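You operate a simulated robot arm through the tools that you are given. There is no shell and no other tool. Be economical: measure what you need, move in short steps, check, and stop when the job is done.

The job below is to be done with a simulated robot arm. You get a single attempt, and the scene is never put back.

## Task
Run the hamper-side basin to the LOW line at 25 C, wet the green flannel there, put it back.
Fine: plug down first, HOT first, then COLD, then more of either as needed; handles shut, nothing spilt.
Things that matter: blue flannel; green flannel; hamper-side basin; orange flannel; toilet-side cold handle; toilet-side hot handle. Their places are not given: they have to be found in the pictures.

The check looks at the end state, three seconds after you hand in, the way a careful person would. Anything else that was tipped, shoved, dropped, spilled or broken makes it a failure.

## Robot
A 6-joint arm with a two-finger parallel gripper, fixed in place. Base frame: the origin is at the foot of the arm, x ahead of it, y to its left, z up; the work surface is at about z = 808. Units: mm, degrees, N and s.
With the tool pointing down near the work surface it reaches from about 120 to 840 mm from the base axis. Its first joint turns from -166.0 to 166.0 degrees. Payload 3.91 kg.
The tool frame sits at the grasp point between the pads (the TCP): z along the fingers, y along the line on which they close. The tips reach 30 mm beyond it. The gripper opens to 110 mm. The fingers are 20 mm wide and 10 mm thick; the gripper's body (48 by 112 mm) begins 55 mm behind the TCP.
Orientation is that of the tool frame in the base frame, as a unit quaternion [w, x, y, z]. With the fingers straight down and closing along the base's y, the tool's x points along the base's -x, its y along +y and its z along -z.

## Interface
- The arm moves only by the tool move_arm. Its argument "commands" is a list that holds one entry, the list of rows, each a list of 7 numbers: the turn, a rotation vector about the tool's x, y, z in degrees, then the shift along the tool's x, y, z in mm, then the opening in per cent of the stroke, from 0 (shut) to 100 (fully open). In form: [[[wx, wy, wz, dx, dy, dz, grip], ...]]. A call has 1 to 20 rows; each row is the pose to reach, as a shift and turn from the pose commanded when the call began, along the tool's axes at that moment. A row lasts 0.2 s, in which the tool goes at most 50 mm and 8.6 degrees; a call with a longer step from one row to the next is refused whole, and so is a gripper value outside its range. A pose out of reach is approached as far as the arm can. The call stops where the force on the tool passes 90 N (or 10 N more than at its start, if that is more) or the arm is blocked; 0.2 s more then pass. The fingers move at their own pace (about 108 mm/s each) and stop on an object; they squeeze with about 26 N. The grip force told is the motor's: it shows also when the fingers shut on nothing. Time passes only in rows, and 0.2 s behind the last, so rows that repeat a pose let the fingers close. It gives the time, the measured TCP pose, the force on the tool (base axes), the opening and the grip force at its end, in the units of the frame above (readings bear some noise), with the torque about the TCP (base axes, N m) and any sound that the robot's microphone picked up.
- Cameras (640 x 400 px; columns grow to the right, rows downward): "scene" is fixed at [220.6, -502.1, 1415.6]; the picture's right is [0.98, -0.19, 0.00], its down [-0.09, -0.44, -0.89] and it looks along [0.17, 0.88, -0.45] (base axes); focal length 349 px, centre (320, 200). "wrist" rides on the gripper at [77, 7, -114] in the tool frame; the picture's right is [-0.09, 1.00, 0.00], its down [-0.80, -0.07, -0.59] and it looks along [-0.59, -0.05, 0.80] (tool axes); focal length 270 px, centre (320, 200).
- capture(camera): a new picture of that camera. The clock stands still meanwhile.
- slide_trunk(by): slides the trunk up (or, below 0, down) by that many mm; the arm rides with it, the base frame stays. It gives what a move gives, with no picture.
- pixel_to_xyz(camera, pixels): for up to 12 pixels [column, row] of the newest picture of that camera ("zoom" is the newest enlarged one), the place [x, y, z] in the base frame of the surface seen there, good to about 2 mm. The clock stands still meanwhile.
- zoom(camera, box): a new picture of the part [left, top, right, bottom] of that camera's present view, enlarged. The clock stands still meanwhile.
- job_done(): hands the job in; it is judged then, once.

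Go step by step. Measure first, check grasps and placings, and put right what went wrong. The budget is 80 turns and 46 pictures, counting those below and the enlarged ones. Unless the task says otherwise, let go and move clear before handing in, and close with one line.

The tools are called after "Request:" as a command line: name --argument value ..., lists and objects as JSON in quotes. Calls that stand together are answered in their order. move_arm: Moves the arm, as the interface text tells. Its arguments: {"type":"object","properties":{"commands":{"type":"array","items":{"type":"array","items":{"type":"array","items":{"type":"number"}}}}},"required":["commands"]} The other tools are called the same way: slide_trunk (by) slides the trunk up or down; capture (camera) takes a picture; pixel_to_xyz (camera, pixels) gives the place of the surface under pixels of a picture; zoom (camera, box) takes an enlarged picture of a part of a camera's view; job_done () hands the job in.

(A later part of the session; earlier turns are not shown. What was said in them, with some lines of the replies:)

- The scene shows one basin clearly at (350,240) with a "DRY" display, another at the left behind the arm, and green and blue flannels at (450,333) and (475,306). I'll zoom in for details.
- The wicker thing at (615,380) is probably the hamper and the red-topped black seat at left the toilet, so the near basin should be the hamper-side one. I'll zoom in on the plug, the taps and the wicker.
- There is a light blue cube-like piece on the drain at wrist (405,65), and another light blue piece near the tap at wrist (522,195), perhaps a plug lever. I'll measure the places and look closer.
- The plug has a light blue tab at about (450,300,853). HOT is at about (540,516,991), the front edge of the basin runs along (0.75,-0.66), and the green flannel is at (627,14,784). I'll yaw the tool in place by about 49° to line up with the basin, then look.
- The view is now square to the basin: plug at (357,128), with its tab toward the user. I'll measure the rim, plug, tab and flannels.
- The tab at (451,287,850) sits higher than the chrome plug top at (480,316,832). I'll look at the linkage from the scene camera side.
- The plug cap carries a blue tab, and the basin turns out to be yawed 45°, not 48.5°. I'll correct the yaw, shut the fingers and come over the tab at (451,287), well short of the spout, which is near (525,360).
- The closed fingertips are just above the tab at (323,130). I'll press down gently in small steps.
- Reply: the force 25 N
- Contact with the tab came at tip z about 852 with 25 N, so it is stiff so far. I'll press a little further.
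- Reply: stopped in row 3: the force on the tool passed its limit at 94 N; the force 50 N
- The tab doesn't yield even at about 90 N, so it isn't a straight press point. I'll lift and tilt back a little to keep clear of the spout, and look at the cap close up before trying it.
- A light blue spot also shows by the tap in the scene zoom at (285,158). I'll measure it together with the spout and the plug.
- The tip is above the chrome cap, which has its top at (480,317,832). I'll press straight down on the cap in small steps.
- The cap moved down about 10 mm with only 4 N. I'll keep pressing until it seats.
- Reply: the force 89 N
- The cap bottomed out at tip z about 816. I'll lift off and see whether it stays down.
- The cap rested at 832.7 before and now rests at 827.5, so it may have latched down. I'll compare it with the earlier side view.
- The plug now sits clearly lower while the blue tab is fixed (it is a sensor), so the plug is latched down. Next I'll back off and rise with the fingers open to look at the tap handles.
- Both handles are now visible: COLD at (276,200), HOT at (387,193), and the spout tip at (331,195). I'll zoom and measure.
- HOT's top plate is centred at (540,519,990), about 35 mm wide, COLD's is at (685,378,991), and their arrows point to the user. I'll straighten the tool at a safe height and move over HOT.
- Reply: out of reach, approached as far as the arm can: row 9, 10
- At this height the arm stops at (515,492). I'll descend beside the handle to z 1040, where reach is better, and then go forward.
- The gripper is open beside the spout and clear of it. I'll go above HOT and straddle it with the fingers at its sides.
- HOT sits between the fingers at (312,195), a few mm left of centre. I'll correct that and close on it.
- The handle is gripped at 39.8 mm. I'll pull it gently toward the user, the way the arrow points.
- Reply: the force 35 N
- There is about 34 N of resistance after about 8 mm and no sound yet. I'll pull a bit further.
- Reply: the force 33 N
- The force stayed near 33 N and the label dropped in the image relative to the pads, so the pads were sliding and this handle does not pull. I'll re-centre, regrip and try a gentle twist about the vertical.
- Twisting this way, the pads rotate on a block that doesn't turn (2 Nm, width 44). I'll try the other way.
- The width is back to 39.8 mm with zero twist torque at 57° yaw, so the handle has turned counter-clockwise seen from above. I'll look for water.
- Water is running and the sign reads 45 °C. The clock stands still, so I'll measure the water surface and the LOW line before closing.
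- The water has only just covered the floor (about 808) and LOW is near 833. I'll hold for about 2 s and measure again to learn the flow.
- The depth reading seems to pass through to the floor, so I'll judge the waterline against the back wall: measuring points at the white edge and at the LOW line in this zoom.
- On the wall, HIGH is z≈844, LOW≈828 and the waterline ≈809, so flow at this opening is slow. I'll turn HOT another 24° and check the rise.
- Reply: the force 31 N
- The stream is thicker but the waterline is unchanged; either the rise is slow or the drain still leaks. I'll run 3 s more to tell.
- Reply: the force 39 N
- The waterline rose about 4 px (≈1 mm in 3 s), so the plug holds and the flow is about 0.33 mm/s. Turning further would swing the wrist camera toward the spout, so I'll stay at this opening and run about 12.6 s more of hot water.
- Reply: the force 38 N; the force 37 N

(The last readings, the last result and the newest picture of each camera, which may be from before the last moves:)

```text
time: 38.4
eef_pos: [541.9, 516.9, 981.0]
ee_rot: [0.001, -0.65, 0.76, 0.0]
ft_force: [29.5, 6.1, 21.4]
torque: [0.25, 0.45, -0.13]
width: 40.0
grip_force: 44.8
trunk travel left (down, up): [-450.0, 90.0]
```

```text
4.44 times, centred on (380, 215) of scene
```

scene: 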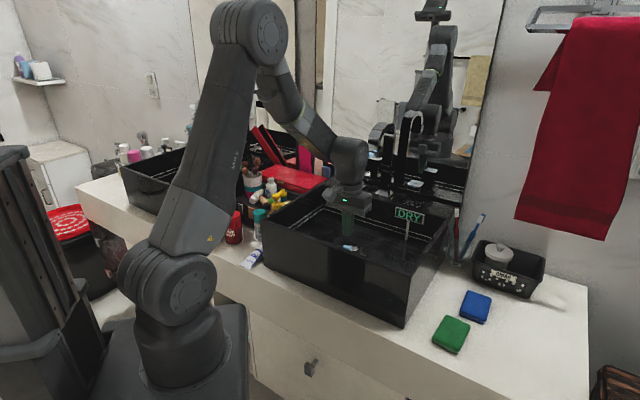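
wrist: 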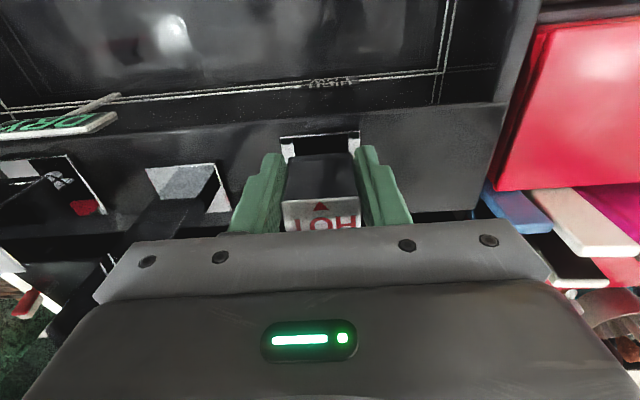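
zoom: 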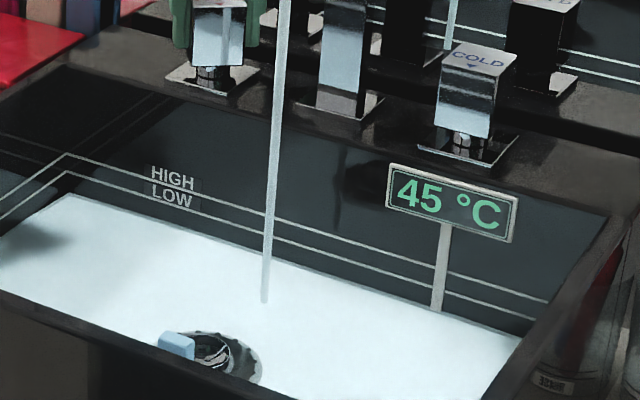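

The waterline left corner (70,192) is still about 17 mm below LOW, so there are roughly 3.5–4 mm of hot water. I'll run about 8 s more and then turn HOT shut, slightly past to its stop.

Request:
move_arm --commands '[[[0, 0, 0, 0, 0, 0, 20], [0, 0, 0, 0, 0, 0, 20], [0, 0, 0, 0, 0, 0, 20], [0, 0, 0, 0, 0, 0, 20], [0, 0, 0, 0, 0, 0, 20], [0, 0, 0, 0, 0, 0, 20], [0, 0, 0, 0, 0, 0, 20], [0, 0, 0, 0, 0, 0, 20], [0, 0, 0, 0, 0, 0, 20], [0, 0, 0, 0, 0, 0, 20], [0, 0, 0, 0, 0, 0, 20], [0, 0, 0, 0, 0, 0, 20], [0, 0, 0, 0, 0, 0, 20], [0, 0, 0, 0, 0, 0, 20], [0, 0, 0, 0, 0, 0, 20], [0, 0, 0, 0, 0, 0, 20], [0, 0, 0, 0, 0, 0, 20], [0, 0, 0, 0, 0, 0, 20], [0, 0, 0, 0, 0, 0, 20], [0, 0, 0, 0, 0, 0, 20]]]'

Request:
move_arm --commands '[[[0, 0, 0, 0, 0, 0, 20], [0, 0, 0, 0, 0, 0, 20], [0, 0, 0, 0, 0, 0, 20], [0, 0, 0, 0, 0, 0, 20], [0, 0, 0, 0, 0, 0, 20], [0, 0, 0, 0, 0, 0, 20], [0, 0, 0, 0, 0, 0, 20], [0, 0, 0, 0, 0, 0, 20], [0, 0, 0, 0, 0, 0, 20], [0, 0, 0, 0, 0, 0, 20], [0, 0, 0, 0, 0, 0, 20], [0, 0, 0, 0, 0, 0, 20], [0, 0, 8, 0, 0, 0, 20], [0, 0, 16, 0, 0, 0, 20], [0, 0, 24, 0, 0, 0, 20], [0, 0, 32, 0, 0, 0, 20], [0, 0, 38, 0, 0, 0, 20], [0, 0, 41, 0, 0, 0, 20], [0, 0, 41, 0, 0, 0, 20]]]'

Request:
zoom --camera "scene" --box '[345, 205, 385, 230]'

```text
time: 42.6
eef_pos: [541.6, 517.0, 980.9]
ee_rot: [0.001, -0.65, 0.76, 0.0]
ft_force: [29.1, 5.8, 20.7]
torque: [0.31, 0.23, -0.11]
width: 39.8
grip_force: 44.6
trunk travel left (down, up): [-450.0, 90.0]
```

```text
time: 46.6
eef_pos: [537.3, 517.4, 981.9]
ee_rot: [-0.001, -0.343, 0.939, -0.001]
ft_force: [11.1, 6.4, 15.0]
torque: [0.3, 0.53, 1.51]
width: 41.1
grip_force: 45.3
trunk travel left (down, up): [-450.0, 90.0]
```

```text
16.00 times, centred on (365, 218) of scene
```

zoom: 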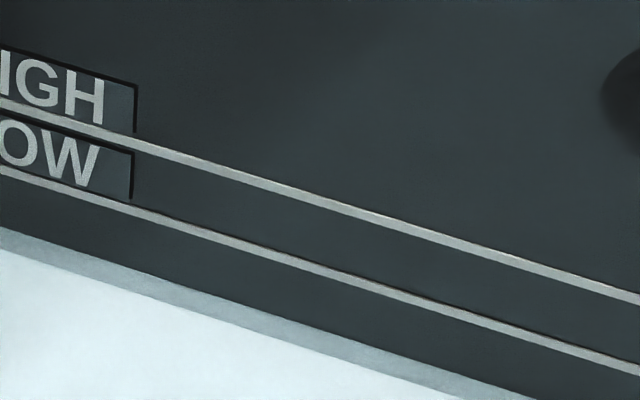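

The stream has stopped and HOT is against its stop; the hot depth is about 5 mm of the 20 to LOW. I'll let go, back out in front of the spout and go round to COLD.

Request:
move_arm --commands '[[[0, 0, 0, 0, 0, 0, 60], [0, 0, 0, 0, 0, 0, 80], [0, 0, -5, 0, 0, -30, 80], [0, 0, -5, 0, 0, -55, 80], [0, 0, -5, 0, 0, -55, 80]]]'

Request:
move_arm --commands '[[[0, 0, 0, 45, 0, 0, 80], [0, 0, 0, 90, 0, 0, 80], [0, 0, 0, 135, 0, 0, 80], [0, 0, 0, 180, 0, 0, 80], [0, 0, 0, 225, 0, 0, 80], [0, 0, 0, 245, -25, 0, 80], [0, 0, 0, 245, -70, 0, 80], [0, 0, 0, 245, -115, 0, 80], [0, 0, 0, 245, -160, 0, 80], [0, 0, 0, 245, -203, 0, 80], [0, 0, 0, 200, -203, 0, 80], [0, 0, 0, 155, -203, 0, 80], [0, 0, 0, 110, -203, 0, 80], [0, 0, 0, 70, -203, 0, 80], [0, 0, 0, 30, -203, 0, 80], [0, 0, 0, -6, -203, 0, 80], [0, 0, 0, -6, -203, 0, 80]]]'

Request:
capture --camera "wrist"

```text
time: 47.8
eef_pos: [537.3, 517.8, 1036.8]
ee_rot: [0.001, -0.384, 0.923, 0.0]
ft_force: [0.3, -0.4, -0.4]
torque: [0.03, 0.03, 0.06]
width: 87.9
grip_force: 0.0
trunk travel left (down, up): [-450.0, 90.0]
```

```text
time: 51.4
eef_pos: [685.4, 376.3, 1034.3]
ee_rot: [0.001, -0.384, 0.923, 0.0]
ft_force: [-1.0, 0.4, 0.6]
torque: [-0.02, 0.03, 0.05]
width: 87.9
grip_force: 0.1
trunk travel left (down, up): [-450.0, 90.0]
```

```text
9 pictures are left
```

wrist: 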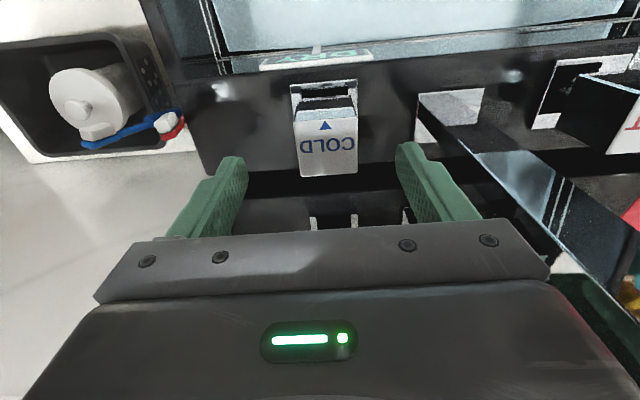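

COLD is centred between the fingers at (325,150). I'll go down, close on it and try a small counter-clockwise twist like HOT's.

Request:
move_arm --commands '[[[0, 0, 0, 0, 0, 26, 80], [0, 0, 0, 0, 0, 53, 80], [0, 0, 0, 0, 0, 53, 50], [0, 0, 0, 0, 0, 53, 20], [0, 0, 0, 0, 0, 53, 20], [0, 0, 0, 0, 0, 53, 20]]]'

Request:
move_arm --commands '[[[0, 0, -4, 0, 0, 0, 20], [0, 0, -8, 0, 0, 0, 20], [0, 0, -12, 0, 0, 0, 20]]]'

```text
time: 52.8
eef_pos: [686.8, 378.9, 992.8]
ee_rot: [0.006, -0.384, 0.923, 0.006]
ft_force: [-34.6, 33.5, -19.6]
torque: [-0.17, -0.16, -0.08]
width: 47.0
grip_force: 24.5
trunk travel left (down, up): [-450.0, 90.0]
```

```text
time: 53.6
eef_pos: [686.9, 378.6, 992.3]
ee_rot: [0.008, -0.478, 0.878, 0.005]
ft_force: [-30.7, 40.8, -2.7]
torque: [0.62, 0.22, -0.13]
width: 46.3
grip_force: 23.9
trunk travel left (down, up): [-450.0, 90.0]
```

The readings are odd: width 47 and a sideways 48 N, with z at 992. I'll look before doing more.

Request:
zoom --camera "scene" --box '[370, 120, 490, 220]'

```text
4.00 times, centred on (430, 170) of scene
```

zoom: 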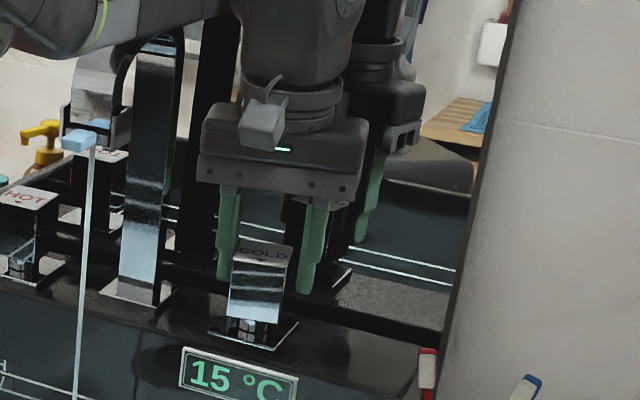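

Cold water is running (15 °C) and HOT is shut, but the forearm looks pressed close to the spout arch (zoom (130,50)). I'll open and lift straight up, then raise the trunk for more clearance.

Request:
move_arm --commands '[[[0, 0, 0, 0, 0, 0, 50], [0, 0, 0, 0, 0, 0, 80], [0, 0, 0, 0, 0, -15, 80], [0, 0, 0, 0, 0, -45, 80]]]'

Request:
slide_trunk --by 80

```text
time: 54.6
eef_pos: [686.8, 378.7, 1025.5]
ee_rot: [-0.001, -0.478, 0.879, -0.001]
ft_force: [-0.3, -0.5, 0.9]
torque: [-0.02, -0.01, 0.0]
width: 88.0
grip_force: 0.0
trunk travel left (down, up): [-450.0, 90.0]
```

```text
time: 55.8
eef_pos: [687.1, 379.6, 1107.0]
ee_rot: [0.0, -0.478, 0.878, -0.001]
ft_force: [-0.5, -1.1, 0.8]
torque: [0.0, 0.03, 0.0]
width: 87.8
grip_force: 0.0
trunk travel left (down, up): [-530.0, 10.0]
```

The trunk is up. I'll tilt the tool back 20° toward the user so the wrist and forearm stay off the spout, lower to just above COLD and look at how the handle stands.

Request:
move_arm --commands '[[[0, -7, 0, 0, 0, 0, 80], [0, -14, 0, 0, 0, 0, 80], [0, -20, 0, 0, 0, 0, 80], [0, -20, 0, 0, 0, 35, 80], [0, -20, 0, 0, 0, 62, 80], [0, -20, 0, 0, 0, 62, 80]]]'

Request:
capture --camera "wrist"

```text
time: 57.2
eef_pos: [687.8, 379.0, 1045.5]
ee_rot: [0.152, -0.471, 0.865, 0.083]
ft_force: [0.1, -0.3, 0.7]
torque: [-0.03, -0.01, 0.01]
width: 88.0
grip_force: 0.0
trunk travel left (down, up): [-530.0, 10.0]
```

```text
7 pictures are left
```

wrist: 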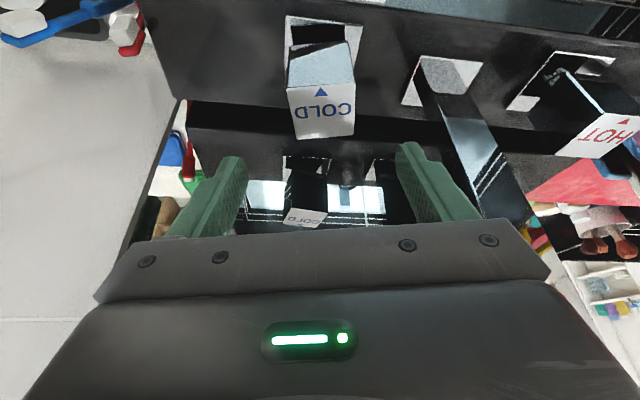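

The COLD handle stands about 12° open counter-clockwise, in line with the fingers at (322,90), and nothing is touching. I'll lower onto it and grip.

Request:
move_arm --commands '[[[0, 0, 0, 10, 0, 28, 80], [0, 0, 0, 21.5, 0, 59, 80], [0, 0, 0, 21.5, 0, 59, 80], [0, 0, 0, 21.5, 0, 59, 50], [0, 0, 0, 21.5, 0, 59, 20], [0, 0, 0, 21.5, 0, 59, 20], [0, 0, 0, 21.5, 0, 59, 20]]]'

```text
time: 58.8
eef_pos: [683.1, 379.9, 982.6]
ee_rot: [0.153, -0.47, 0.866, 0.081]
ft_force: [-19.7, 11.8, -6.2]
torque: [1.49, 0.21, -0.01]
width: 40.0
grip_force: 45.2
trunk travel left (down, up): [-530.0, 10.0]
```

COLD is firmly gripped at 40 mm with the arm at its commanded place. I'll open it further by 36° and hold.

Request:
move_arm --commands '[[[-2.74, 0, -7.52, 0, 0, 0, 20], [-5.5, 0, -15, 0, 0, 0, 20], [-8.2, 0, -22.6, 0, 0, 0, 20], [-11, 0, -30, 0, 0, 0, 20], [-12.3, 0, -33.8, 0, 0, 0, 20], [-12.3, 0, -33.8, 0, 0, 0, 20], [-12.3, 0, -33.8, 0, 0, 0, 20], [-12.3, 0, -33.8, 0, 0, 0, 20], [-12.3, 0, -33.8, 0, 0, 0, 20], [-12.3, 0, -33.8, 0, 0, 0, 20], [-12.3, 0, -33.8, 0, 0, 0, 20], [-12.3, 0, -33.8, 0, 0, 0, 20], [-12.3, 0, -33.8, 0, 0, 0, 20], [-12.3, 0, -33.8, 0, 0, 0, 20], [-12.3, 0, -33.8, 0, 0, 0, 20], [-12.3, 0, -33.8, 0, 0, 0, 20], [-12.3, 0, -33.8, 0, 0, 0, 20], [-12.3, 0, -33.8, 0, 0, 0, 20], [-12.3, 0, -33.8, 0, 0, 0, 20], [-12.3, 0, -33.8, 0, 0, 0, 20]]]'

Request:
move_arm --commands '[[[0, 0, 0, 0, 0, 0, 20], [0, 0, 0, 0, 0, 0, 20], [0, 0, 0, 0, 0, 0, 20], [0, 0, 0, 0, 0, 0, 20], [0, 0, 0, 0, 0, 0, 20], [0, 0, 0, 0, 0, 0, 20], [0, 0, 0, 0, 0, 0, 20], [0, 0, 0, 0, 0, 0, 20], [0, 0, 0, 0, 0, 0, 20], [0, 0, 0, 0, 0, 0, 20], [0, 0, 0, 0, 0, 0, 20], [0, 0, 0, 0, 0, 0, 20], [0, 0, 0, 0, 0, 0, 20], [0, 0, 0, 0, 0, 0, 20], [0, 0, 0, 0, 0, 0, 20], [0, 0, 0, 0, 0, 0, 20], [0, 0, 0, 0, 0, 0, 20], [0, 0, 0, 0, 0, 0, 20], [0, 0, 0, 0, 0, 0, 20], [0, 0, 0, 0, 0, 0, 20]]]'

Request:
zoom --camera "scene" --box '[350, 190, 430, 240]'

```text
time: 63.0
eef_pos: [683.6, 380.7, 983.9]
ee_rot: [-0.12, 0.715, -0.677, -0.125]
ft_force: [-26.8, 13.4, 3.7]
torque: [0.09, 1.27, 0.0]
width: 39.8
grip_force: 45.5
trunk travel left (down, up): [-530.0, 10.0]
```

```text
time: 67.2
eef_pos: [683.3, 380.2, 983.4]
ee_rot: [-0.12, 0.716, -0.677, -0.124]
ft_force: [-24.4, 13.2, 5.3]
torque: [0.19, 1.28, -0.03]
width: 39.6
grip_force: 45.0
trunk travel left (down, up): [-530.0, 10.0]
```

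```text
8.00 times, centred on (390, 215) of scene
```

zoom: 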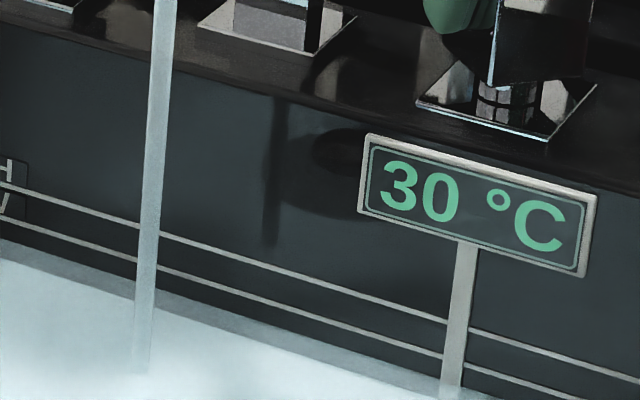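

The sign now reads 30 °C, and the waterline is still about 12 mm below LOW. I'll let cold run another ~5 s.

Request:
move_arm --commands '[[[0, 0, 0, 0, 0, 0, 20], [0, 0, 0, 0, 0, 0, 20], [0, 0, 0, 0, 0, 0, 20], [0, 0, 0, 0, 0, 0, 20], [0, 0, 0, 0, 0, 0, 20], [0, 0, 0, 0, 0, 0, 20], [0, 0, 0, 0, 0, 0, 20], [0, 0, 0, 0, 0, 0, 20], [0, 0, 0, 0, 0, 0, 20], [0, 0, 0, 0, 0, 0, 20], [0, 0, 0, 0, 0, 0, 20], [0, 0, 0, 0, 0, 0, 20], [0, 0, 0, 0, 0, 0, 20], [0, 0, 0, 0, 0, 0, 20], [0, 0, 0, 0, 0, 0, 20], [0, 0, 0, 0, 0, 0, 20], [0, 0, 0, 0, 0, 0, 20], [0, 0, 0, 0, 0, 0, 20], [0, 0, 0, 0, 0, 0, 20], [0, 0, 0, 0, 0, 0, 20]]]'

Request:
move_arm --commands '[[[0, 0, 0, 0, 0, 0, 20], [0, 0, 0, 0, 0, 0, 20], [0, 0, 0, 0, 0, 0, 20], [0, 0, 0, 0, 0, 0, 20]]]'

Request:
zoom --camera "scene" --box '[350, 190, 430, 240]'

```text
time: 71.4
eef_pos: [684.5, 380.4, 984.1]
ee_rot: [-0.12, 0.715, -0.677, -0.124]
ft_force: [-25.7, 12.4, 5.0]
torque: [0.2, 1.28, 0.0]
width: 39.8
grip_force: 45.2
trunk travel left (down, up): [-530.0, 10.0]
```

```text
time: 72.4
eef_pos: [683.4, 380.8, 983.1]
ee_rot: [-0.121, 0.716, -0.677, -0.125]
ft_force: [-25.2, 13.1, 3.9]
torque: [0.17, 1.33, -0.06]
width: 39.8
grip_force: 44.6
trunk travel left (down, up): [-530.0, 10.0]
```

```text
8.00 times, centred on (390, 215) of scene
```

zoom: 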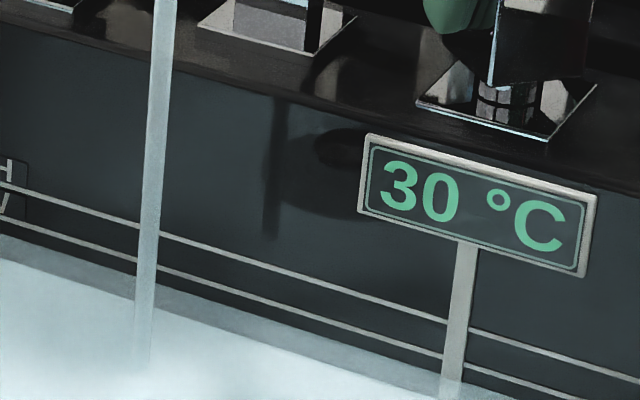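

It still reads 30 °C (seemingly in 5° steps), and the level rises about 0.48 mm/s; depth is now about 10 of 20 mm. I'll run about 12.6 s more of cold, then turn COLD back to its stop.

Request:
move_arm --commands '[[[0, 0, 0, 0, 0, 0, 20], [0, 0, 0, 0, 0, 0, 20], [0, 0, 0, 0, 0, 0, 20], [0, 0, 0, 0, 0, 0, 20], [0, 0, 0, 0, 0, 0, 20], [0, 0, 0, 0, 0, 0, 20], [0, 0, 0, 0, 0, 0, 20], [0, 0, 0, 0, 0, 0, 20], [0, 0, 0, 0, 0, 0, 20], [0, 0, 0, 0, 0, 0, 20], [0, 0, 0, 0, 0, 0, 20], [0, 0, 0, 0, 0, 0, 20], [0, 0, 0, 0, 0, 0, 20], [0, 0, 0, 0, 0, 0, 20], [0, 0, 0, 0, 0, 0, 20], [0, 0, 0, 0, 0, 0, 20], [0, 0, 0, 0, 0, 0, 20], [0, 0, 0, 0, 0, 0, 20], [0, 0, 0, 0, 0, 0, 20], [0, 0, 0, 0, 0, 0, 20]]]'

Request:
move_arm --commands '[[[0, 0, 0, 0, 0, 0, 20], [0, 0, 0, 0, 0, 0, 20], [0, 0, 0, 0, 0, 0, 20], [0, 0, 0, 0, 0, 0, 20], [0, 0, 0, 0, 0, 0, 20], [0, 0, 0, 0, 0, 0, 20], [0, 0, 0, 0, 0, 0, 20], [0, 0, 0, 0, 0, 0, 20], [0, 0, 0, 0, 0, 0, 20], [0, 0, 0, 0, 0, 0, 20], [0, 0, 0, 0, 0, 0, 20], [0, 0, 0, 0, 0, 0, 20], [0, 0, 0, 0, 0, 0, 20], [0, 0, 0, 0, 0, 0, 20], [0, 0, 0, 0, 0, 0, 20], [0, 0, 0, 0, 0, 0, 20], [0, 0, 0, 0, 0, 0, 20], [0, 0, 0, 0, 0, 0, 20], [0, 0, 0, 0, 0, 0, 20], [0, 0, 0, 0, 0, 0, 20]]]'

Request:
move_arm --commands '[[[0, 0, 0, 0, 0, 0, 20], [0, 0, 0, 0, 0, 0, 20], [0, 0, 0, 0, 0, 0, 20], [0, 0, 0, 0, 0, 0, 20], [0, 0, 0, 0, 0, 0, 20], [0, 0, 0, 0, 0, 0, 20], [0, 0, 0, 0, 0, 0, 20], [0, 0, 0, 0, 0, 0, 20], [0, 0, 0, 0, 0, 0, 20], [0, 0, 0, 0, 0, 0, 20], [2.74, 0, 7.52, 0, 0, 0, 20], [5.5, 0, 15, 0, 0, 0, 20], [8.2, 0, 22.6, 0, 0, 0, 20], [11, 0, 30, 0, 0, 0, 20], [13.7, 0, 37.6, 0, 0, 0, 20], [16.4, 0, 45.1, 0, 0, 0, 20], [17.4, 0, 47.9, 0, 0, 0, 20], [17.4, 0, 47.9, 0, 0, 0, 20]]]'

Request:
zoom --camera "scene" --box '[350, 165, 430, 240]'

```text
time: 76.6
eef_pos: [683.9, 379.9, 983.1]
ee_rot: [-0.119, 0.715, -0.677, -0.125]
ft_force: [-25.3, 12.8, 5.3]
torque: [0.14, 1.29, -0.01]
width: 39.9
grip_force: 44.7
trunk travel left (down, up): [-530.0, 10.0]
```

```text
time: 80.8
eef_pos: [682.6, 380.3, 982.7]
ee_rot: [-0.12, 0.716, -0.677, -0.125]
ft_force: [-24.7, 12.2, 3.6]
torque: [0.15, 1.29, -0.03]
width: 39.8
grip_force: 45.1
trunk travel left (down, up): [-530.0, 10.0]
```

```text
time: 84.6
eef_pos: [693.7, 377.5, 989.6]
ee_rot: [0.168, -0.348, 0.92, 0.07]
ft_force: [-65.0, 44.6, -20.2]
torque: [-0.94, 0.4, 1.47]
width: 60.1
grip_force: 38.8
trunk travel left (down, up): [-530.0, 10.0]
```

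```text
5.33 times, centred on (390, 202) of scene
```

zoom: 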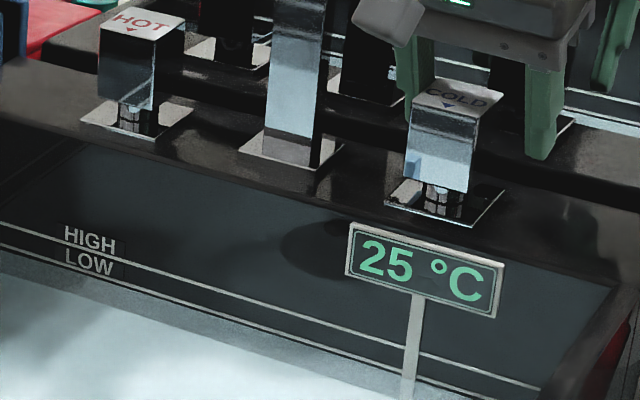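

The sign reads 25 °C, no stream is falling, and the level is about 3.5 mm below LOW. The arm is being crowded by the spout near 45° yaw (width 60, 65 N), so I'll open and lift straight off before anything else.

Request:
move_arm --commands '[[[0, 0, 0, 0, 0, 0, 100], [0, 0, 0, -3.5, 0, -9.5, 100], [0, 0, 0, -12, 0, -32, 100], [0, 0, 0, -24, 0, -66, 100]]]'

```text
time: 85.6
eef_pos: [688.6, 377.0, 1050.4]
ee_rot: [0.161, -0.354, 0.919, 0.062]
ft_force: [0.5, 0.2, -0.1]
torque: [-0.03, -0.05, 0.02]
width: 110.3
grip_force: 0.0
trunk travel left (down, up): [-530.0, 10.0]
```

The gripper is free and clear above COLD. I'll increase the tilt to about 38° so the forearm leans well away from the spout, and check that nothing deflects.

Request:
move_arm --commands '[[[0, -6, 0, 0, 0, 0, 80], [0, -12, 0, 0, 0, 0, 80], [0, -18, 0, 0, 0, 0, 80], [0, -18, 0, 0, 0, 0, 80]]]'

```text
time: 86.6
eef_pos: [686.9, 379.1, 1051.6]
ee_rot: [0.304, -0.341, 0.882, 0.117]
ft_force: [0.6, -0.4, -1.5]
torque: [0.02, 0.02, -0.01]
width: 87.8
grip_force: 0.1
trunk travel left (down, up): [-530.0, 10.0]
```

The pose is as commanded with no force. I'll lower onto COLD and grip it.

Request:
move_arm --commands '[[[-1.7, 0, -2.1, 21, 0.5, 27, 80], [-1.7, 0, -2.1, 42.5, 0.5, 54.4, 80], [-1.7, 0, -2.1, 42.5, 0.5, 54.4, 80], [-1.7, 0, -2.1, 42.5, 0.5, 54.4, 50], [-1.7, 0, -2.1, 42.5, 0.5, 54.4, 20], [-1.7, 0, -2.1, 42.5, 0.5, 54.4, 20], [-1.7, 0, -2.1, 42.5, 0.5, 54.4, 20]]]'

```text
time: 88.2
eef_pos: [683.4, 378.6, 984.0]
ee_rot: [0.302, -0.361, 0.873, 0.126]
ft_force: [-18.8, 35.4, -9.9]
torque: [0.04, 0.09, 0.21]
width: 40.7
grip_force: 18.7
trunk travel left (down, up): [-530.0, 10.0]
```

It's gripped at 40.7 mm with a slight sideways offset. I'll ease the offset, open COLD 30° for about 5.5 s, then turn it shut again.

Request:
move_arm --commands '[[[0, 0, 0, 0, 3, 0, 20], [-4.6, 0, -5.9, 0, 4, 0, 20], [-9.2, 0, -11.8, 0, 4, 0, 20], [-13.9, 0, -17.7, 0, 4, 0, 20], [-18.5, 0, -23.6, 0, 4, 0, 20], [-18.5, 0, -23.6, 0, 4, 0, 20], [-18.5, 0, -23.6, 0, 4, 0, 20], [-18.5, 0, -23.6, 0, 4, 0, 20]]]'

```text
time: 90.0
eef_pos: [684.7, 379.1, 983.7]
ee_rot: [0.261, -0.574, 0.751, 0.198]
ft_force: [3.0, -15.7, 14.6]
torque: [-1.12, 0.45, 0.04]
width: 40.0
grip_force: 44.8
trunk travel left (down, up): [-530.0, 10.0]
```

The grip is good (40.0 mm, 45 N) with the handle turning. I'll hold, then close slightly past its stop.

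Request:
move_arm --commands '[[[0, 0, 0, 0, 0, 0, 20], [0, 0, 0, 0, 0, 0, 20], [0, 0, 0, 0, 0, 0, 20], [0, 0, 0, 0, 0, 0, 20], [0, 0, 0, 0, 0, 0, 20], [0, 0, 0, 0, 0, 0, 20], [0, 0, 0, 0, 0, 0, 20], [0, 0, 0, 0, 0, 0, 20]]]'

Request:
move_arm --commands '[[[0, 0, 0, 0, 0, 0, 20], [0, 0, 0, 0, 0, 0, 20], [0, 0, 0, 0, 0, 0, 20], [0, 0, 0, 0, 0, 0, 20], [0, 0, 0, 0, 0, 0, 20], [0, 0, 0, 0, 0, 0, 20], [0, 0, 0, 0, 0, 0, 20], [0, 0, 0, 0, 0, 0, 20], [0, 0, 0, 0, 0, 0, 20], [0, 0, 0, 0, 0, 0, 20], [0, 0, 0, 0, 0, 0, 20], [4.6, 0, 5.9, 0, 0, 0, 20], [9.2, 0, 11.8, 0, 0, 0, 20], [13.9, 0, 17.7, 0, 0, 0, 20], [18.5, 0, 23.6, 0, 0, 0, 20], [20.9, 0, 26.8, 0, 0, 0, 20], [20.9, 0, 26.8, 0, 0, 0, 20]]]'

```text
time: 91.8
eef_pos: [683.3, 379.1, 983.8]
ee_rot: [0.26, -0.574, 0.751, 0.198]
ft_force: [4.6, -19.0, 13.1]
torque: [-0.88, 0.0, 0.05]
width: 39.6
grip_force: 45.0
trunk travel left (down, up): [-530.0, 10.0]
```

```text
time: 95.1
eef_pos: [682.7, 379.4, 985.7]
ee_rot: [0.298, -0.352, 0.878, 0.128]
ft_force: [-15.5, 33.8, -10.7]
torque: [0.1, -1.31, 0.48]
width: 40.4
grip_force: 45.0
trunk travel left (down, up): [-530.0, 10.0]
stopped in row 16: the force on the tool passed its limit at 100 N (the readings are from after the stop); the commanded pose is now the measured one
```

COLD closed onto its stop (stopped at 100 N, now 43.7° yaw). I'll release, lift, back out toward the user and straighten, ready to go round to HOT.

Request:
move_arm --commands '[[[0, 0, 0, 0, 0, 0, 50], [0, 0, 0, 0, 0, 0, 80], [0, 0, 0, -20, 0, -26, 80], [0, 0, 0, -41, 0, -52, 80], [0, 0, 0, -9, 0, -77, 80], [0, 0, 0, 28, 0, -106, 80], [0, 0, 0, 65, 0, -135, 80], [0, 0, 0, 102, 0, -164, 80], [0, 0, 0, 139, 0, -193, 80], [0, 0, 0, 156, 0, -206, 80], [0, 8, 0, 156, 0, -206, 80], [0, 16, 0, 156, 0, -206, 80], [0, 24, 0, 156, 0, -206, 80], [0, 32, 0, 156, 0, -206, 80], [0, 38, 0, 156, 0, -206, 80]]]'

Request:
zoom --camera "scene" --box '[330, 110, 450, 240]'

```text
time: 98.3
eef_pos: [502.6, 209.1, 1053.2]
ee_rot: [-0.006, -0.375, 0.927, 0.002]
ft_force: [0.8, 0.8, 0.1]
torque: [-0.01, -0.01, 0.0]
width: 88.1
grip_force: 0.1
trunk travel left (down, up): [-530.0, 10.0]
```

```text
3.08 times, centred on (390, 175) of scene
```

zoom: 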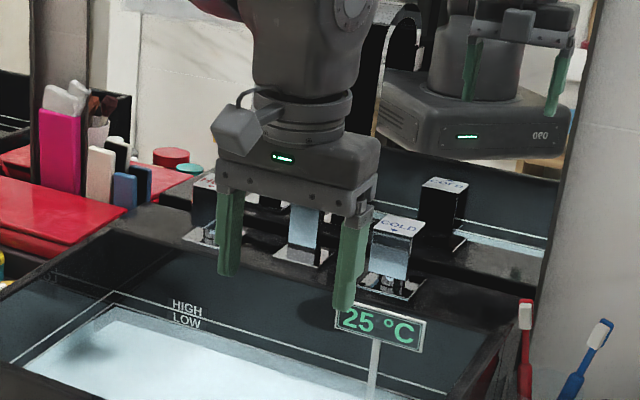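

It reads 25 °C and no stream is falling. The level is about 3 mm below LOW, so I'll go round the front of the spout to HOT for a short top-up.

Request:
move_arm --commands '[[[0, 0, -1.1, 0, 40, 0, 80], [0, 0, -1.1, 0, 80, 0, 80], [0, 0, -1.1, 0, 120, 0, 80], [0, 0, -1.1, 0, 160, 0, 80], [0, 0, -1.1, 0, 197.4, 0, 80], [0, 0, -1.1, -45, 197.4, 0, 80], [0, 0, -1.1, -90, 197.4, 0, 80], [0, 0, -1.1, -135, 197.4, 0, 80], [0, 0, -1.1, -180, 197.4, 0, 80], [0, 0, -1.1, -220, 197.4, 0, 80], [0, 0, -1.1, -241.8, 197.4, 0, 80], [0, 0, -1.1, -241.8, 197.4, 0, 80]]]'

Request:
move_arm --commands '[[[0, 0, 0, 0, 0, 35, 80], [0, 0, 0, 0, 0, 71, 80], [0, 0, 0, 0, 0, 71, 80], [0, 0, 0, 0, 0, 71, 50], [0, 0, 0, 0, 0, 71, 20], [0, 0, 0, 0, 0, 71, 20]]]'

```text
time: 100.9
eef_pos: [540.4, 517.6, 1053.0]
ee_rot: [-0.004, -0.383, 0.924, 0.004]
ft_force: [0.0, 1.0, -0.1]
torque: [-0.04, -0.01, 0.03]
width: 88.0
grip_force: 0.1
trunk travel left (down, up): [-530.0, 10.0]
```

```text
time: 102.3
eef_pos: [539.5, 518.8, 978.3]
ee_rot: [-0.004, -0.382, 0.924, 0.004]
ft_force: [5.1, -4.3, -3.4]
torque: [-1.12, -1.98, -0.01]
width: 40.2
grip_force: 45.2
trunk travel left (down, up): [-530.0, 10.0]
```

HOT is gripped cleanly. I'll open it 36°, hold about 4 s, then close to its stop.

Request:
move_arm --commands '[[[0, 0, -8, 0, 0, 0, 20], [0, 0, -16, 0, 0, 0, 20], [0, 0, -24, 0, 0, 0, 20], [0, 0, -32, 0, 0, 0, 20], [0, 0, -36, 0, 0, 0, 20], [0, 0, -36, 0, 0, 0, 20], [0, 0, -36, 0, 0, 0, 20], [0, 0, -36, 0, 0, 0, 20], [0, 0, -36, 0, 0, 0, 20], [0, 0, -36, 0, 0, 0, 20], [0, 0, -36, 0, 0, 0, 20], [0, 0, -36, 0, 0, 0, 20], [0, 0, -36, 0, 0, 0, 20], [0, 0, -36, 0, 0, 0, 20], [0, 0, -36, 0, 0, 0, 20], [0, 0, -36, 0, 0, 0, 20], [0, 0, -36, 0, 0, 0, 20], [0, 0, -36, 0, 0, 0, 20], [0, 0, -36, 0, 0, 0, 20], [0, 0, -36, 0, 0, 0, 20]]]'

Request:
move_arm --commands '[[[0, 0, 0, 0, 0, 0, 20], [0, 0, 0, 0, 0, 0, 20], [0, 0, 0, 0, 0, 0, 20], [0, 0, 0, 0, 0, 0, 20], [0, 0, 0, 0, 0, 0, 20], [0, 0, 8, 0, 0, 0, 20], [0, 0, 16, 0, 0, 0, 20], [0, 0, 24, 0, 0, 0, 20], [0, 0, 32, 0, 0, 0, 20], [0, 0, 38, 0, 0, 0, 20], [0, 0, 41, 0, 0, 0, 20], [0, 0, 41, 0, 0, 0, 20]]]'

Request:
zoom --camera "scene" --box '[360, 200, 430, 244]'

```text
time: 106.5
eef_pos: [542.6, 517.4, 980.6]
ee_rot: [-0.003, -0.65, 0.76, 0.006]
ft_force: [9.3, -26.4, -23.5]
torque: [-0.73, -1.76, -0.03]
width: 40.2
grip_force: 44.7
trunk travel left (down, up): [-530.0, 10.0]
```

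```text
time: 109.1
eef_pos: [540.3, 519.7, 981.6]
ee_rot: [-0.003, -0.343, 0.939, 0.004]
ft_force: [13.1, -9.1, -7.6]
torque: [-0.75, -1.81, 1.62]
width: 41.5
grip_force: 45.1
trunk travel left (down, up): [-530.0, 10.0]
```

```text
9.09 times, centred on (395, 222) of scene
```

zoom: 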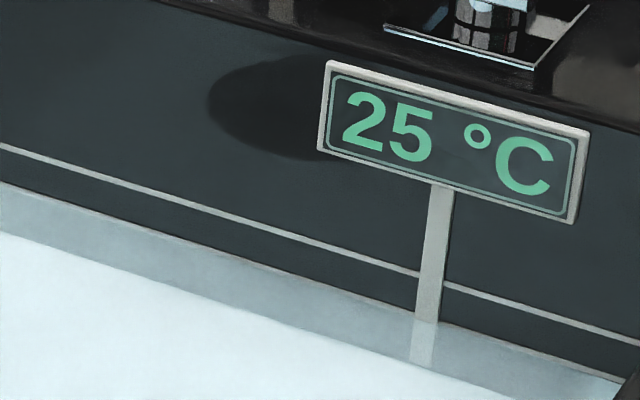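

The sign reads 25 °C, the waterline sits right at the LOW line (0,183), the stream is off, and HOT is on its stop. Next I'll let go of HOT and back out to the front, and measure the green flannel's corners on the earlier scene picture.

Request:
move_arm --commands '[[[0, 0, 0, 0, 0, 0, 50], [0, 0, 0, 0, 0, 0, 80], [0, 0, -4, 0, 0, -35, 80], [0, 0, -4, 0, 0, -75, 80], [0, 0, -4, 45, 0, -75, 80], [0, 0, -4, 90, 0, -75, 80], [0, 0, -4, 135, 0, -75, 80], [0, 0, -4, 180, 0, -75, 80], [0, 0, -4, 225, 0, -75, 80], [0, 0, -4, 250, 0, -75, 80]]]'

Request:
pixel_to_xyz --camera "scene" --pixels '[[446, 318], [468, 327], [456, 348], [434, 341], [440, 328], [462, 338], [457, 322], [445, 345], [451, 333], [470, 340], [425, 330], [460, 355]]'

```text
time: 111.3
eef_pos: [349.0, 358.4, 1058.4]
ee_rot: [-0.004, -0.375, 0.927, 0.005]
ft_force: [-0.1, 0.0, 0.7]
torque: [-0.01, 0.0, 0.0]
width: 88.0
grip_force: 0.0
trunk travel left (down, up): [-530.0, 10.0]
```

```text
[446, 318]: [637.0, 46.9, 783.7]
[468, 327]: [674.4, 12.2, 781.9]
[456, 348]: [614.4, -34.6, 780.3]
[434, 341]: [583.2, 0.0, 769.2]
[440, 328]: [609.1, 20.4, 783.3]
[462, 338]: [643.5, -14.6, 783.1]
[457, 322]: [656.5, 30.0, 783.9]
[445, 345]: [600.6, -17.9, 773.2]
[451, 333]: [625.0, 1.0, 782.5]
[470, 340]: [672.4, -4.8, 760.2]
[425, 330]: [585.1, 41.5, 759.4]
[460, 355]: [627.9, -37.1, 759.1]
```

The counter is at 759.5; the flannel is about 53 × 75 × 24 mm, centred (627,6.5), long axis at about 41°. I'll move over it high above the rim.

Request:
move_arm --commands '[[[0, 0, 0, 4.5, -44.6, 0, 80], [0, 0, 0, 9, -89.2, 0, 80], [0, 0, 0, 13.5, -133.8, 0, 80], [0, 0, 0, 18, -178.4, 0, 80], [0, 0, 0, 22.5, -223, 0, 80], [0, 0, 0, 27, -267.6, 0, 80], [0, 0, 0, 31.5, -312.2, 0, 80], [0, 0, 0, 36, -356.8, 0, 80], [0, 0, 0, 40.5, -401.4, 0, 80], [0, 0, 2.5, 44.9, -446.2, 0, 80], [0, 0, 2.5, 44.9, -446.2, 40, 80], [0, 0, 2.5, 44.9, -446.2, 80, 80], [0, 0, 2.5, 44.9, -446.2, 120, 80], [0, 0, 2.5, 44.9, -446.2, 160, 80], [0, 0, 2.5, 44.9, -446.2, 190, 80], [0, 0, 2.5, 44.9, -446.2, 190, 80]]]'

Request:
capture --camera "wrist"

```text
time: 114.7
eef_pos: [624.3, 6.4, 862.9]
ee_rot: [-0.004, -0.354, 0.935, 0.004]
ft_force: [0.6, -0.1, -1.1]
torque: [0.02, -0.03, 0.0]
width: 87.8
grip_force: 0.1
trunk travel left (down, up): [-530.0, 10.0]
```

```text
1 pictures are left
```

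wrist: 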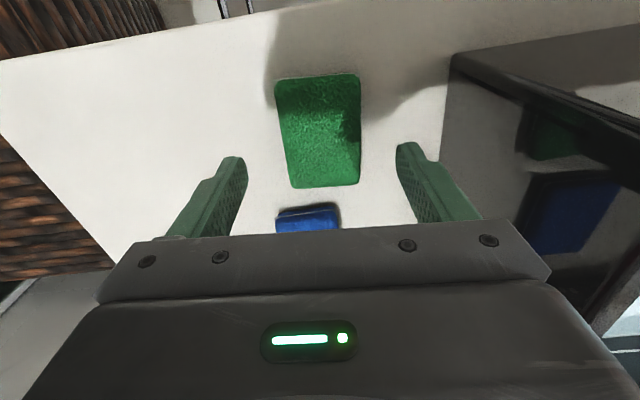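

The green flannel is centred between the fingers at (320,130), with the blue one well clear. I'll go down and grip.

Request:
move_arm --commands '[[[0, 0, 0, 0, 0, 35, 80], [0, 0, 0, 0, 0, 67, 80], [0, 0, 0, 0, 0, 67, 80], [0, 0, 0, 0, 0, 67, 55], [0, 0, 0, 0, 0, 67, 30], [0, 0, 0, 0, 0, 67, 30], [0, 0, 0, 0, 0, 67, 30]]]'

Request:
move_arm --commands '[[[0, 0, 0, 0, 0, -45, 30], [0, 0, 0, 0, 0, -90, 30], [0, 0, 0, 0, 0, -135, 30], [0, 0, 0, 0, 0, -180, 30], [0, 0, 0, 0, 0, -220, 30], [0, 0, 0, 0, 0, -220, 30]]]'

```text
time: 116.3
eef_pos: [624.6, 6.5, 795.8]
ee_rot: [-0.004, -0.355, 0.935, 0.004]
ft_force: [-0.5, -0.7, 0.7]
torque: [0.02, -0.02, 0.02]
width: 60.9
grip_force: 25.9
trunk travel left (down, up): [-530.0, 10.0]
```

```text
time: 117.7
eef_pos: [623.3, 8.4, 1020.0]
ee_rot: [-0.004, -0.355, 0.935, 0.003]
ft_force: [0.0, 0.2, 0.1]
torque: [-0.02, 0.02, 0.02]
width: 33.3
grip_force: 0.0
trunk travel left (down, up): [-530.0, 10.0]
```

The width is 33 with no grip force, so the flannel slipped out of the fast lift, likely straight back in place. I'll reopen, go down at the same spot a little lower and grip again with a full close command.

Request:
move_arm --commands '[[[0, 0, 0, 0, 0, 20, 80], [0, 0, 0, 0, 0, 65, 80], [0, 0, 0, 0, 0, 110, 80], [0, 0, 0, 0, 0, 155, 80], [0, 0, 0, 0, 0, 190, 80], [0, 0, 0, 0, 0, 210, 80], [0, 0, 0, 0, 0, 222, 80], [0, 0, 0, 0, 0, 223, 80], [0, 0, 0, 0, 0, 223, 50], [0, 0, 0, 0, 0, 223, 20], [0, 0, 0, 0, 0, 223, 0], [0, 0, 0, 0, 0, 223, 0], [0, 0, 0, 0, 0, 223, 0], [0, 0, 0, 0, 0, 223, 0]]]'

```text
time: 120.7
eef_pos: [621.4, 6.4, 794.5]
ee_rot: [-0.004, -0.355, 0.935, 0.004]
ft_force: [-0.3, -0.4, 1.4]
torque: [-0.04, -0.02, -0.03]
width: 61.8
grip_force: 26.2
trunk travel left (down, up): [-530.0, 10.0]
```

It's still there and gripped at 61.8 mm with 26 N. I'll lift slowly this time and check.

Request:
move_arm --commands '[[[0, 0, 0, 0, 0, -1, 0], [0, 0, 0, 0, 0, -3, 0], [0, 0, 0, 0, 0, -6, 0], [0, 0, 0, 0, 0, -9, 0], [0, 0, 0, 0, 0, -12, 0], [0, 0, 0, 0, 0, -16, 0], [0, 0, 0, 0, 0, -20, 0]]]'

```text
time: 122.3
eef_pos: [622.8, 7.8, 813.7]
ee_rot: [-0.004, -0.354, 0.935, 0.005]
ft_force: [0.2, -0.3, -0.7]
torque: [0.02, -0.02, 0.0]
width: 61.1
grip_force: 26.0
trunk travel left (down, up): [-530.0, 10.0]
```

It's still held at 61 mm after 20 mm. I'll keep lifting gently.

Request:
move_arm --commands '[[[0, 0, 0, 0, 0, -5, 0], [0, 0, 0, 0, 0, -10, 0], [0, 0, 0, 0, 0, -15, 0], [0, 0, 0, 0, 0, -20, 0], [0, 0, 0, 0, 0, -25, 0], [0, 0, 0, 0, 0, -30, 0]]]'

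```text
time: 123.7
eef_pos: [623.7, 7.1, 844.4]
ee_rot: [-0.006, -0.355, 0.935, 0.003]
ft_force: [0.7, 0.5, -0.1]
torque: [-0.01, -0.02, -0.01]
width: 61.5
grip_force: 26.2
trunk travel left (down, up): [-530.0, 10.0]
```

It's firmly held now. I'll lift slowly above the rim, then carry it over the hamper-side half of the basin, away from the plug and spout.

Request:
move_arm --commands '[[[0, 0, 0, 0, 0, -12, 0], [0, 0, 0, 0, 0, -24, 0], [0, 0, 0, 0, 0, -36, 0], [0, 0, 0, 0, 0, -48, 0], [0, 0, 0, 0, 0, -60, 0], [0, 0, 0, 0, 0, -72, 0], [0, 0, 0, 0, 0, -84, 0], [0, 0, 0, 0, 0, -96, 0], [0, 0, 0, 0, 0, -108, 0], [0, 0, 0, 0, 0, -120, 0], [0, 0, 0, 0, 0, -132, 0], [0, 0, 0, 0, 0, -144, 0], [0, 0, 0, 0, 0, -152, 0], [0, 0, 0, 0, 0, -156, 0]]]'

Request:
move_arm --commands '[[[0, 0, 0, -3, 8, 0, 0], [0, 0, 0, -7, 22, 0, 0], [0, 0, 0, -11.5, 37, 0, 0], [0, 0, 0, -16, 52, 0, 0], [0, 0, 0, -21, 67, 0, 0], [0, 0, 0, -25.5, 82, 0, 0], [0, 0, 0, -30, 97, 0, 0], [0, 0, 0, -35, 112, 0, 0], [0, 0, 0, -39.5, 127, 0, 0], [0, 0, 0, -44, 142, 0, 0], [0, 0, 0, -49, 157, 0, 0], [0, 0, 0, -53.5, 172, 0, 0], [0, 0, 0, -58, 187, 0, 0], [0, 0, 0, -63, 202, 0, 0], [0, 0, 0, -67, 215, 0, 0], [0, 0, 0, -69.5, 223, 0, 0], [0, 0, 0, -70.5, 226.6, 0, 0]]]'

```text
time: 126.7
eef_pos: [625.4, 5.4, 1001.2]
ee_rot: [-0.005, -0.355, 0.935, 0.004]
ft_force: [0.5, 0.4, 0.8]
torque: [0.01, 0.01, 0.0]
width: 61.1
grip_force: 25.6
trunk travel left (down, up): [-530.0, 10.0]
```

```text
time: 130.3
eef_pos: [527.3, 223.8, 1003.2]
ee_rot: [-0.005, -0.355, 0.935, 0.003]
ft_force: [0.2, -0.8, 0.0]
torque: [-0.01, -0.02, 0.02]
width: 60.9
grip_force: 25.9
trunk travel left (down, up): [-530.0, 10.0]
```

It's still held (61 mm) and over the water. I'll dip it slowly to about 4 mm above the basin floor and hold.

Request:
move_arm --commands '[[[0, 0, 0, 0, 0, 12, 0], [0, 0, 0, 0, 0, 28, 0], [0, 0, 0, 0, 0, 44, 0], [0, 0, 0, 0, 0, 60, 0], [0, 0, 0, 0, 0, 76, 0], [0, 0, 0, 0, 0, 92, 0], [0, 0, 0, 0, 0, 108, 0], [0, 0, 0, 0, 0, 120, 0], [0, 0, 0, 0, 0, 130, 0], [0, 0, 0, 0, 0, 138, 0], [0, 0, 0, 0, 0, 145, 0], [0, 0, 0, 0, 0, 151, 0], [0, 0, 0, 0, 0, 155, 0], [0, 0, 0, 0, 0, 155, 0], [0, 0, 0, 0, 0, 155, 0], [0, 0, 0, 0, 0, 155, 0], [0, 0, 0, 0, 0, 155, 0], [0, 0, 0, 0, 0, 155, 0], [0, 0, 0, 0, 0, 155, 0], [0, 0, 0, 0, 0, 155, 0]]]'

Request:
move_arm --commands '[[[0, 0, 0, 0, 0, 0, 0], [0, 0, 0, 0, 0, 0, 0], [0, 0, 0, 0, 0, 0, 0], [0, 0, 0, 0, 0, 0, 0], [0, 0, 0, 0, 0, 0, 0], [0, 0, 0, 0, 0, 0, 0], [0, 0, 0, 0, 0, 0, 0], [0, 0, 0, 0, 0, 0, 0], [0, 0, 0, 0, 0, -5, 0], [0, 0, 0, 0, 0, -10, 0], [0, 0, 0, 0, 0, -16, 0], [0, 0, 0, 0, 0, -22, 0], [0, 0, 0, 0, 0, -30, 0], [0, 0, 0, 0, 0, -38, 0], [0, 0, 0, 0, 0, -46, 0], [0, 0, 0, 0, 0, -54, 0], [0, 0, 0, 0, 0, -62, 0], [0, 0, 0, 0, 0, -70, 0], [0, 0, 0, 0, 0, -70, 0], [0, 0, 0, 0, 0, -70, 0]]]'

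```text
time: 134.5
eef_pos: [526.8, 222.2, 846.4]
ee_rot: [-0.004, -0.355, 0.935, 0.004]
ft_force: [0.4, 0.1, 0.1]
torque: [0.03, -0.02, 0.03]
width: 60.8
grip_force: 26.1
trunk travel left (down, up): [-530.0, 10.0]
```

```text
time: 138.7
eef_pos: [528.1, 221.2, 915.7]
ee_rot: [-0.004, -0.355, 0.935, 0.005]
ft_force: [-0.6, 0.1, -1.0]
torque: [-0.02, 0.01, -0.02]
width: 60.6
grip_force: 25.6
trunk travel left (down, up): [-530.0, 10.0]
```

It's still held (60.6 mm) above the water. I'll let it drip over the basin for about 8 s, then lift back to carry height.

Request:
move_arm --commands '[[[0, 0, 0, 0, 0, 0, 0], [0, 0, 0, 0, 0, 0, 0], [0, 0, 0, 0, 0, 0, 0], [0, 0, 0, 0, 0, 0, 0], [0, 0, 0, 0, 0, 0, 0], [0, 0, 0, 0, 0, 0, 0], [0, 0, 0, 0, 0, 0, 0], [0, 0, 0, 0, 0, 0, 0], [0, 0, 0, 0, 0, 0, 0], [0, 0, 0, 0, 0, 0, 0], [0, 0, 0, 0, 0, 0, 0], [0, 0, 0, 0, 0, 0, 0], [0, 0, 0, 0, 0, 0, 0], [0, 0, 0, 0, 0, 0, 0], [0, 0, 0, 0, 0, 0, 0], [0, 0, 0, 0, 0, 0, 0], [0, 0, 0, 0, 0, 0, 0], [0, 0, 0, 0, 0, 0, 0], [0, 0, 0, 0, 0, 0, 0], [0, 0, 0, 0, 0, 0, 0]]]'

Request:
move_arm --commands '[[[0, 0, 0, 0, 0, 0, 0], [0, 0, 0, 0, 0, 0, 0], [0, 0, 0, 0, 0, 0, 0], [0, 0, 0, 0, 0, 0, 0], [0, 0, 0, 0, 0, 0, 0], [0, 0, 0, 0, 0, 0, 0], [0, 0, 0, 0, 0, 0, 0], [0, 0, 0, 0, 0, 0, 0], [0, 0, 0, 0, 0, 0, 0], [0, 0, 0, 0, 0, 0, 0], [0, 0, 0, 0, 0, -10, 0], [0, 0, 0, 0, 0, -20, 0], [0, 0, 0, 0, 0, -30, 0], [0, 0, 0, 0, 0, -40, 0], [0, 0, 0, 0, 0, -50, 0], [0, 0, 0, 0, 0, -60, 0], [0, 0, 0, 0, 0, -70, 0], [0, 0, 0, 0, 0, -80, 0], [0, 0, 0, 0, 0, -85, 0], [0, 0, 0, 0, 0, -85, 0]]]'

```text
time: 142.9
eef_pos: [527.5, 221.9, 917.7]
ee_rot: [-0.004, -0.356, 0.935, 0.004]
ft_force: [-0.2, 0.2, -1.3]
torque: [-0.03, 0.0, 0.02]
width: 61.2
grip_force: 26.1
trunk travel left (down, up): [-530.0, 10.0]
```

```text
time: 147.1
eef_pos: [528.5, 221.2, 1001.1]
ee_rot: [-0.005, -0.355, 0.935, 0.004]
ft_force: [-0.5, 0.5, -0.7]
torque: [-0.03, 0.0, 0.01]
width: 60.9
grip_force: 26.3
trunk travel left (down, up): [-530.0, 10.0]
```

It now shows about -1 N, i.e. heavier with water. I'll carry it back along the same path and lower it to its original spot.

Request:
move_arm --commands '[[[0, 0, 0, 3, -8, 0, 0], [0, 0, 0, 7, -22, 0, 0], [0, 0, 0, 11.5, -37, 0, 0], [0, 0, 0, 16, -52, 0, 0], [0, 0, 0, 21, -67, 0, 0], [0, 0, 0, 25.5, -82, 0, 0], [0, 0, 0, 30, -97, 0, 0], [0, 0, 0, 35, -112, 0, 0], [0, 0, 0, 39.5, -127, 0, 0], [0, 0, 0, 44, -142, 0, 0], [0, 0, 0, 49, -157, 0, 0], [0, 0, 0, 53.5, -172, 0, 0], [0, 0, 0, 58, -187, 0, 0], [0, 0, 0, 63, -202, 0, 0], [0, 0, 0, 67, -215, 0, 0], [0, 0, 0, 69.5, -223, 0, 0], [0, 0, 0, 70.5, -226.6, 0, 0]]]'

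Request:
move_arm --commands '[[[0, 0, 0, 0, 0, 10, 0], [0, 0, 0, 0, 0, 24, 0], [0, 0, 0, 0, 0, 39, 0], [0, 0, 0, 0, 0, 54, 0], [0, 0, 0, 0, 0, 69, 0], [0, 0, 0, 0, 0, 84, 0], [0, 0, 0, 0, 0, 99, 0], [0, 0, 0, 0, 0, 114, 0], [0, 0, 0, 0, 0, 129, 0], [0, 0, 0, 0, 0, 144, 0], [0, 0, 0, 0, 0, 158, 0], [0, 0, 0, 0, 0, 170, 0], [0, 0, 0, 0, 0, 180, 0], [0, 0, 0, 0, 0, 188, 0], [0, 0, 0, 0, 0, 195, 0], [0, 0, 0, 0, 0, 200, 0], [0, 0, 0, 0, 0, 203, 0], [0, 0, 0, 0, 0, 205, 0], [0, 0, 0, 0, 0, 205, 0]]]'

```text
time: 150.7
eef_pos: [626.5, 4.5, 1000.0]
ee_rot: [-0.004, -0.355, 0.935, 0.004]
ft_force: [0.4, -0.4, 0.0]
torque: [0.03, -0.01, 0.0]
width: 60.9
grip_force: 25.5
trunk travel left (down, up): [-530.0, 10.0]
```

```text
time: 154.7
eef_pos: [621.9, 6.9, 794.9]
ee_rot: [-0.004, -0.355, 0.935, 0.005]
ft_force: [0.0, -0.1, -0.8]
torque: [0.03, 0.02, -0.01]
width: 61.0
grip_force: 25.9
trunk travel left (down, up): [-530.0, 10.0]
```

It's back at the grasp height (794.9) at the original spot. I'll lower the last millimetre, let go, rise clear and back off away from the flannel.

Request:
move_arm --commands '[[[0, 0, 0, 0, 0, 1, 0], [0, 0, 0, 0, 0, 1, 40], [0, 0, 0, 0, 0, 1, 60], [0, 0, 0, 0, 0, 1, 80], [0, 0, 0, 0, 0, 1, 80], [0, 0, 0, 0, 0, -10, 80], [0, 0, 0, 0, 0, -40, 80], [0, 0, 0, 0, 0, -85, 80], [0, 0, 0, 0, 0, -130, 80], [0, 0, 0, 0, 0, -175, 80], [0, 0, 0, 0, 0, -220, 80], [0, 0, 0, 0, 0, -265, 80], [0, 0, 0, 40, 0, -300, 80], [0, 0, 0, 80, 0, -320, 80], [0, 0, 0, 120, 0, -330, 80], [0, 0, 0, 160, 0, -340, 80]]]'

Request:
capture --camera "scene"

```text
refused: row 13 steps farther than a row can; nothing moved
```

```text
0 pictures are left
```

scene: 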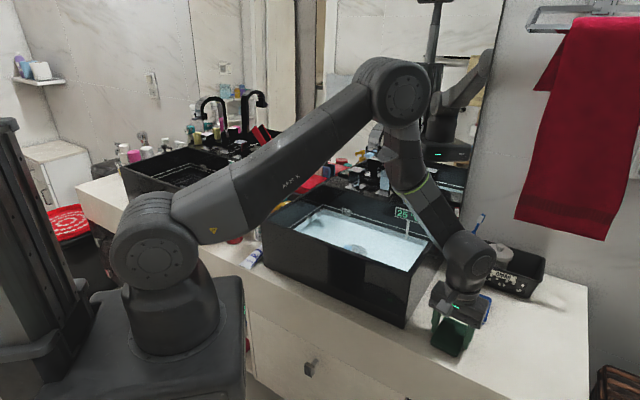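

The move was refused for too long a step (row 13), but the last picture shows the green flannel at its spot at (452,338), the basin filled and the sign at 25. I'll redo the release with shorter steps.

Request:
move_arm --commands '[[[0, 0, 0, 0, 0, 1, 0], [0, 0, 0, 0, 0, 1, 60], [0, 0, 0, 0, 0, 1, 75], [0, 0, 0, 0, 0, 1, 80], [0, 0, 0, 0, 0, 1, 80], [0, 0, 0, 0, 0, -8, 80], [0, 0, 0, 0, 0, -30, 80], [0, 0, 0, 0, 0, -70, 80], [0, 0, 0, 0, 0, -110, 80], [0, 0, 0, 0, 0, -150, 80], [0, 0, 0, 0, 0, -190, 80], [0, 0, 0, 0, 0, -230, 80], [0, 0, 0, 0, 0, -260, 80]]]'

```text
time: 157.5
eef_pos: [626.7, 3.2, 1056.8]
ee_rot: [-0.006, -0.355, 0.935, 0.004]
ft_force: [-0.2, -0.9, -0.3]
torque: [-0.01, -0.05, -0.04]
width: 88.1
grip_force: 0.1
trunk travel left (down, up): [-530.0, 10.0]
```

The gripper is open (88 mm), unloaded, and clear above at z 1057. The work is finished, so I'll hand in.

Request:
job_done

```text
The job is handed in.
```

The hamper-side basin is at the LOW line and its sign reads 25 °C, with the plug down and both handles shut. The green flannel was dipped there and put back in its place. My pictures ran out before I let go of the flannel, so its final resting position is unconfirmed. The forearm seemed to press against the spout while I worked the cold handle; I saw no damage.
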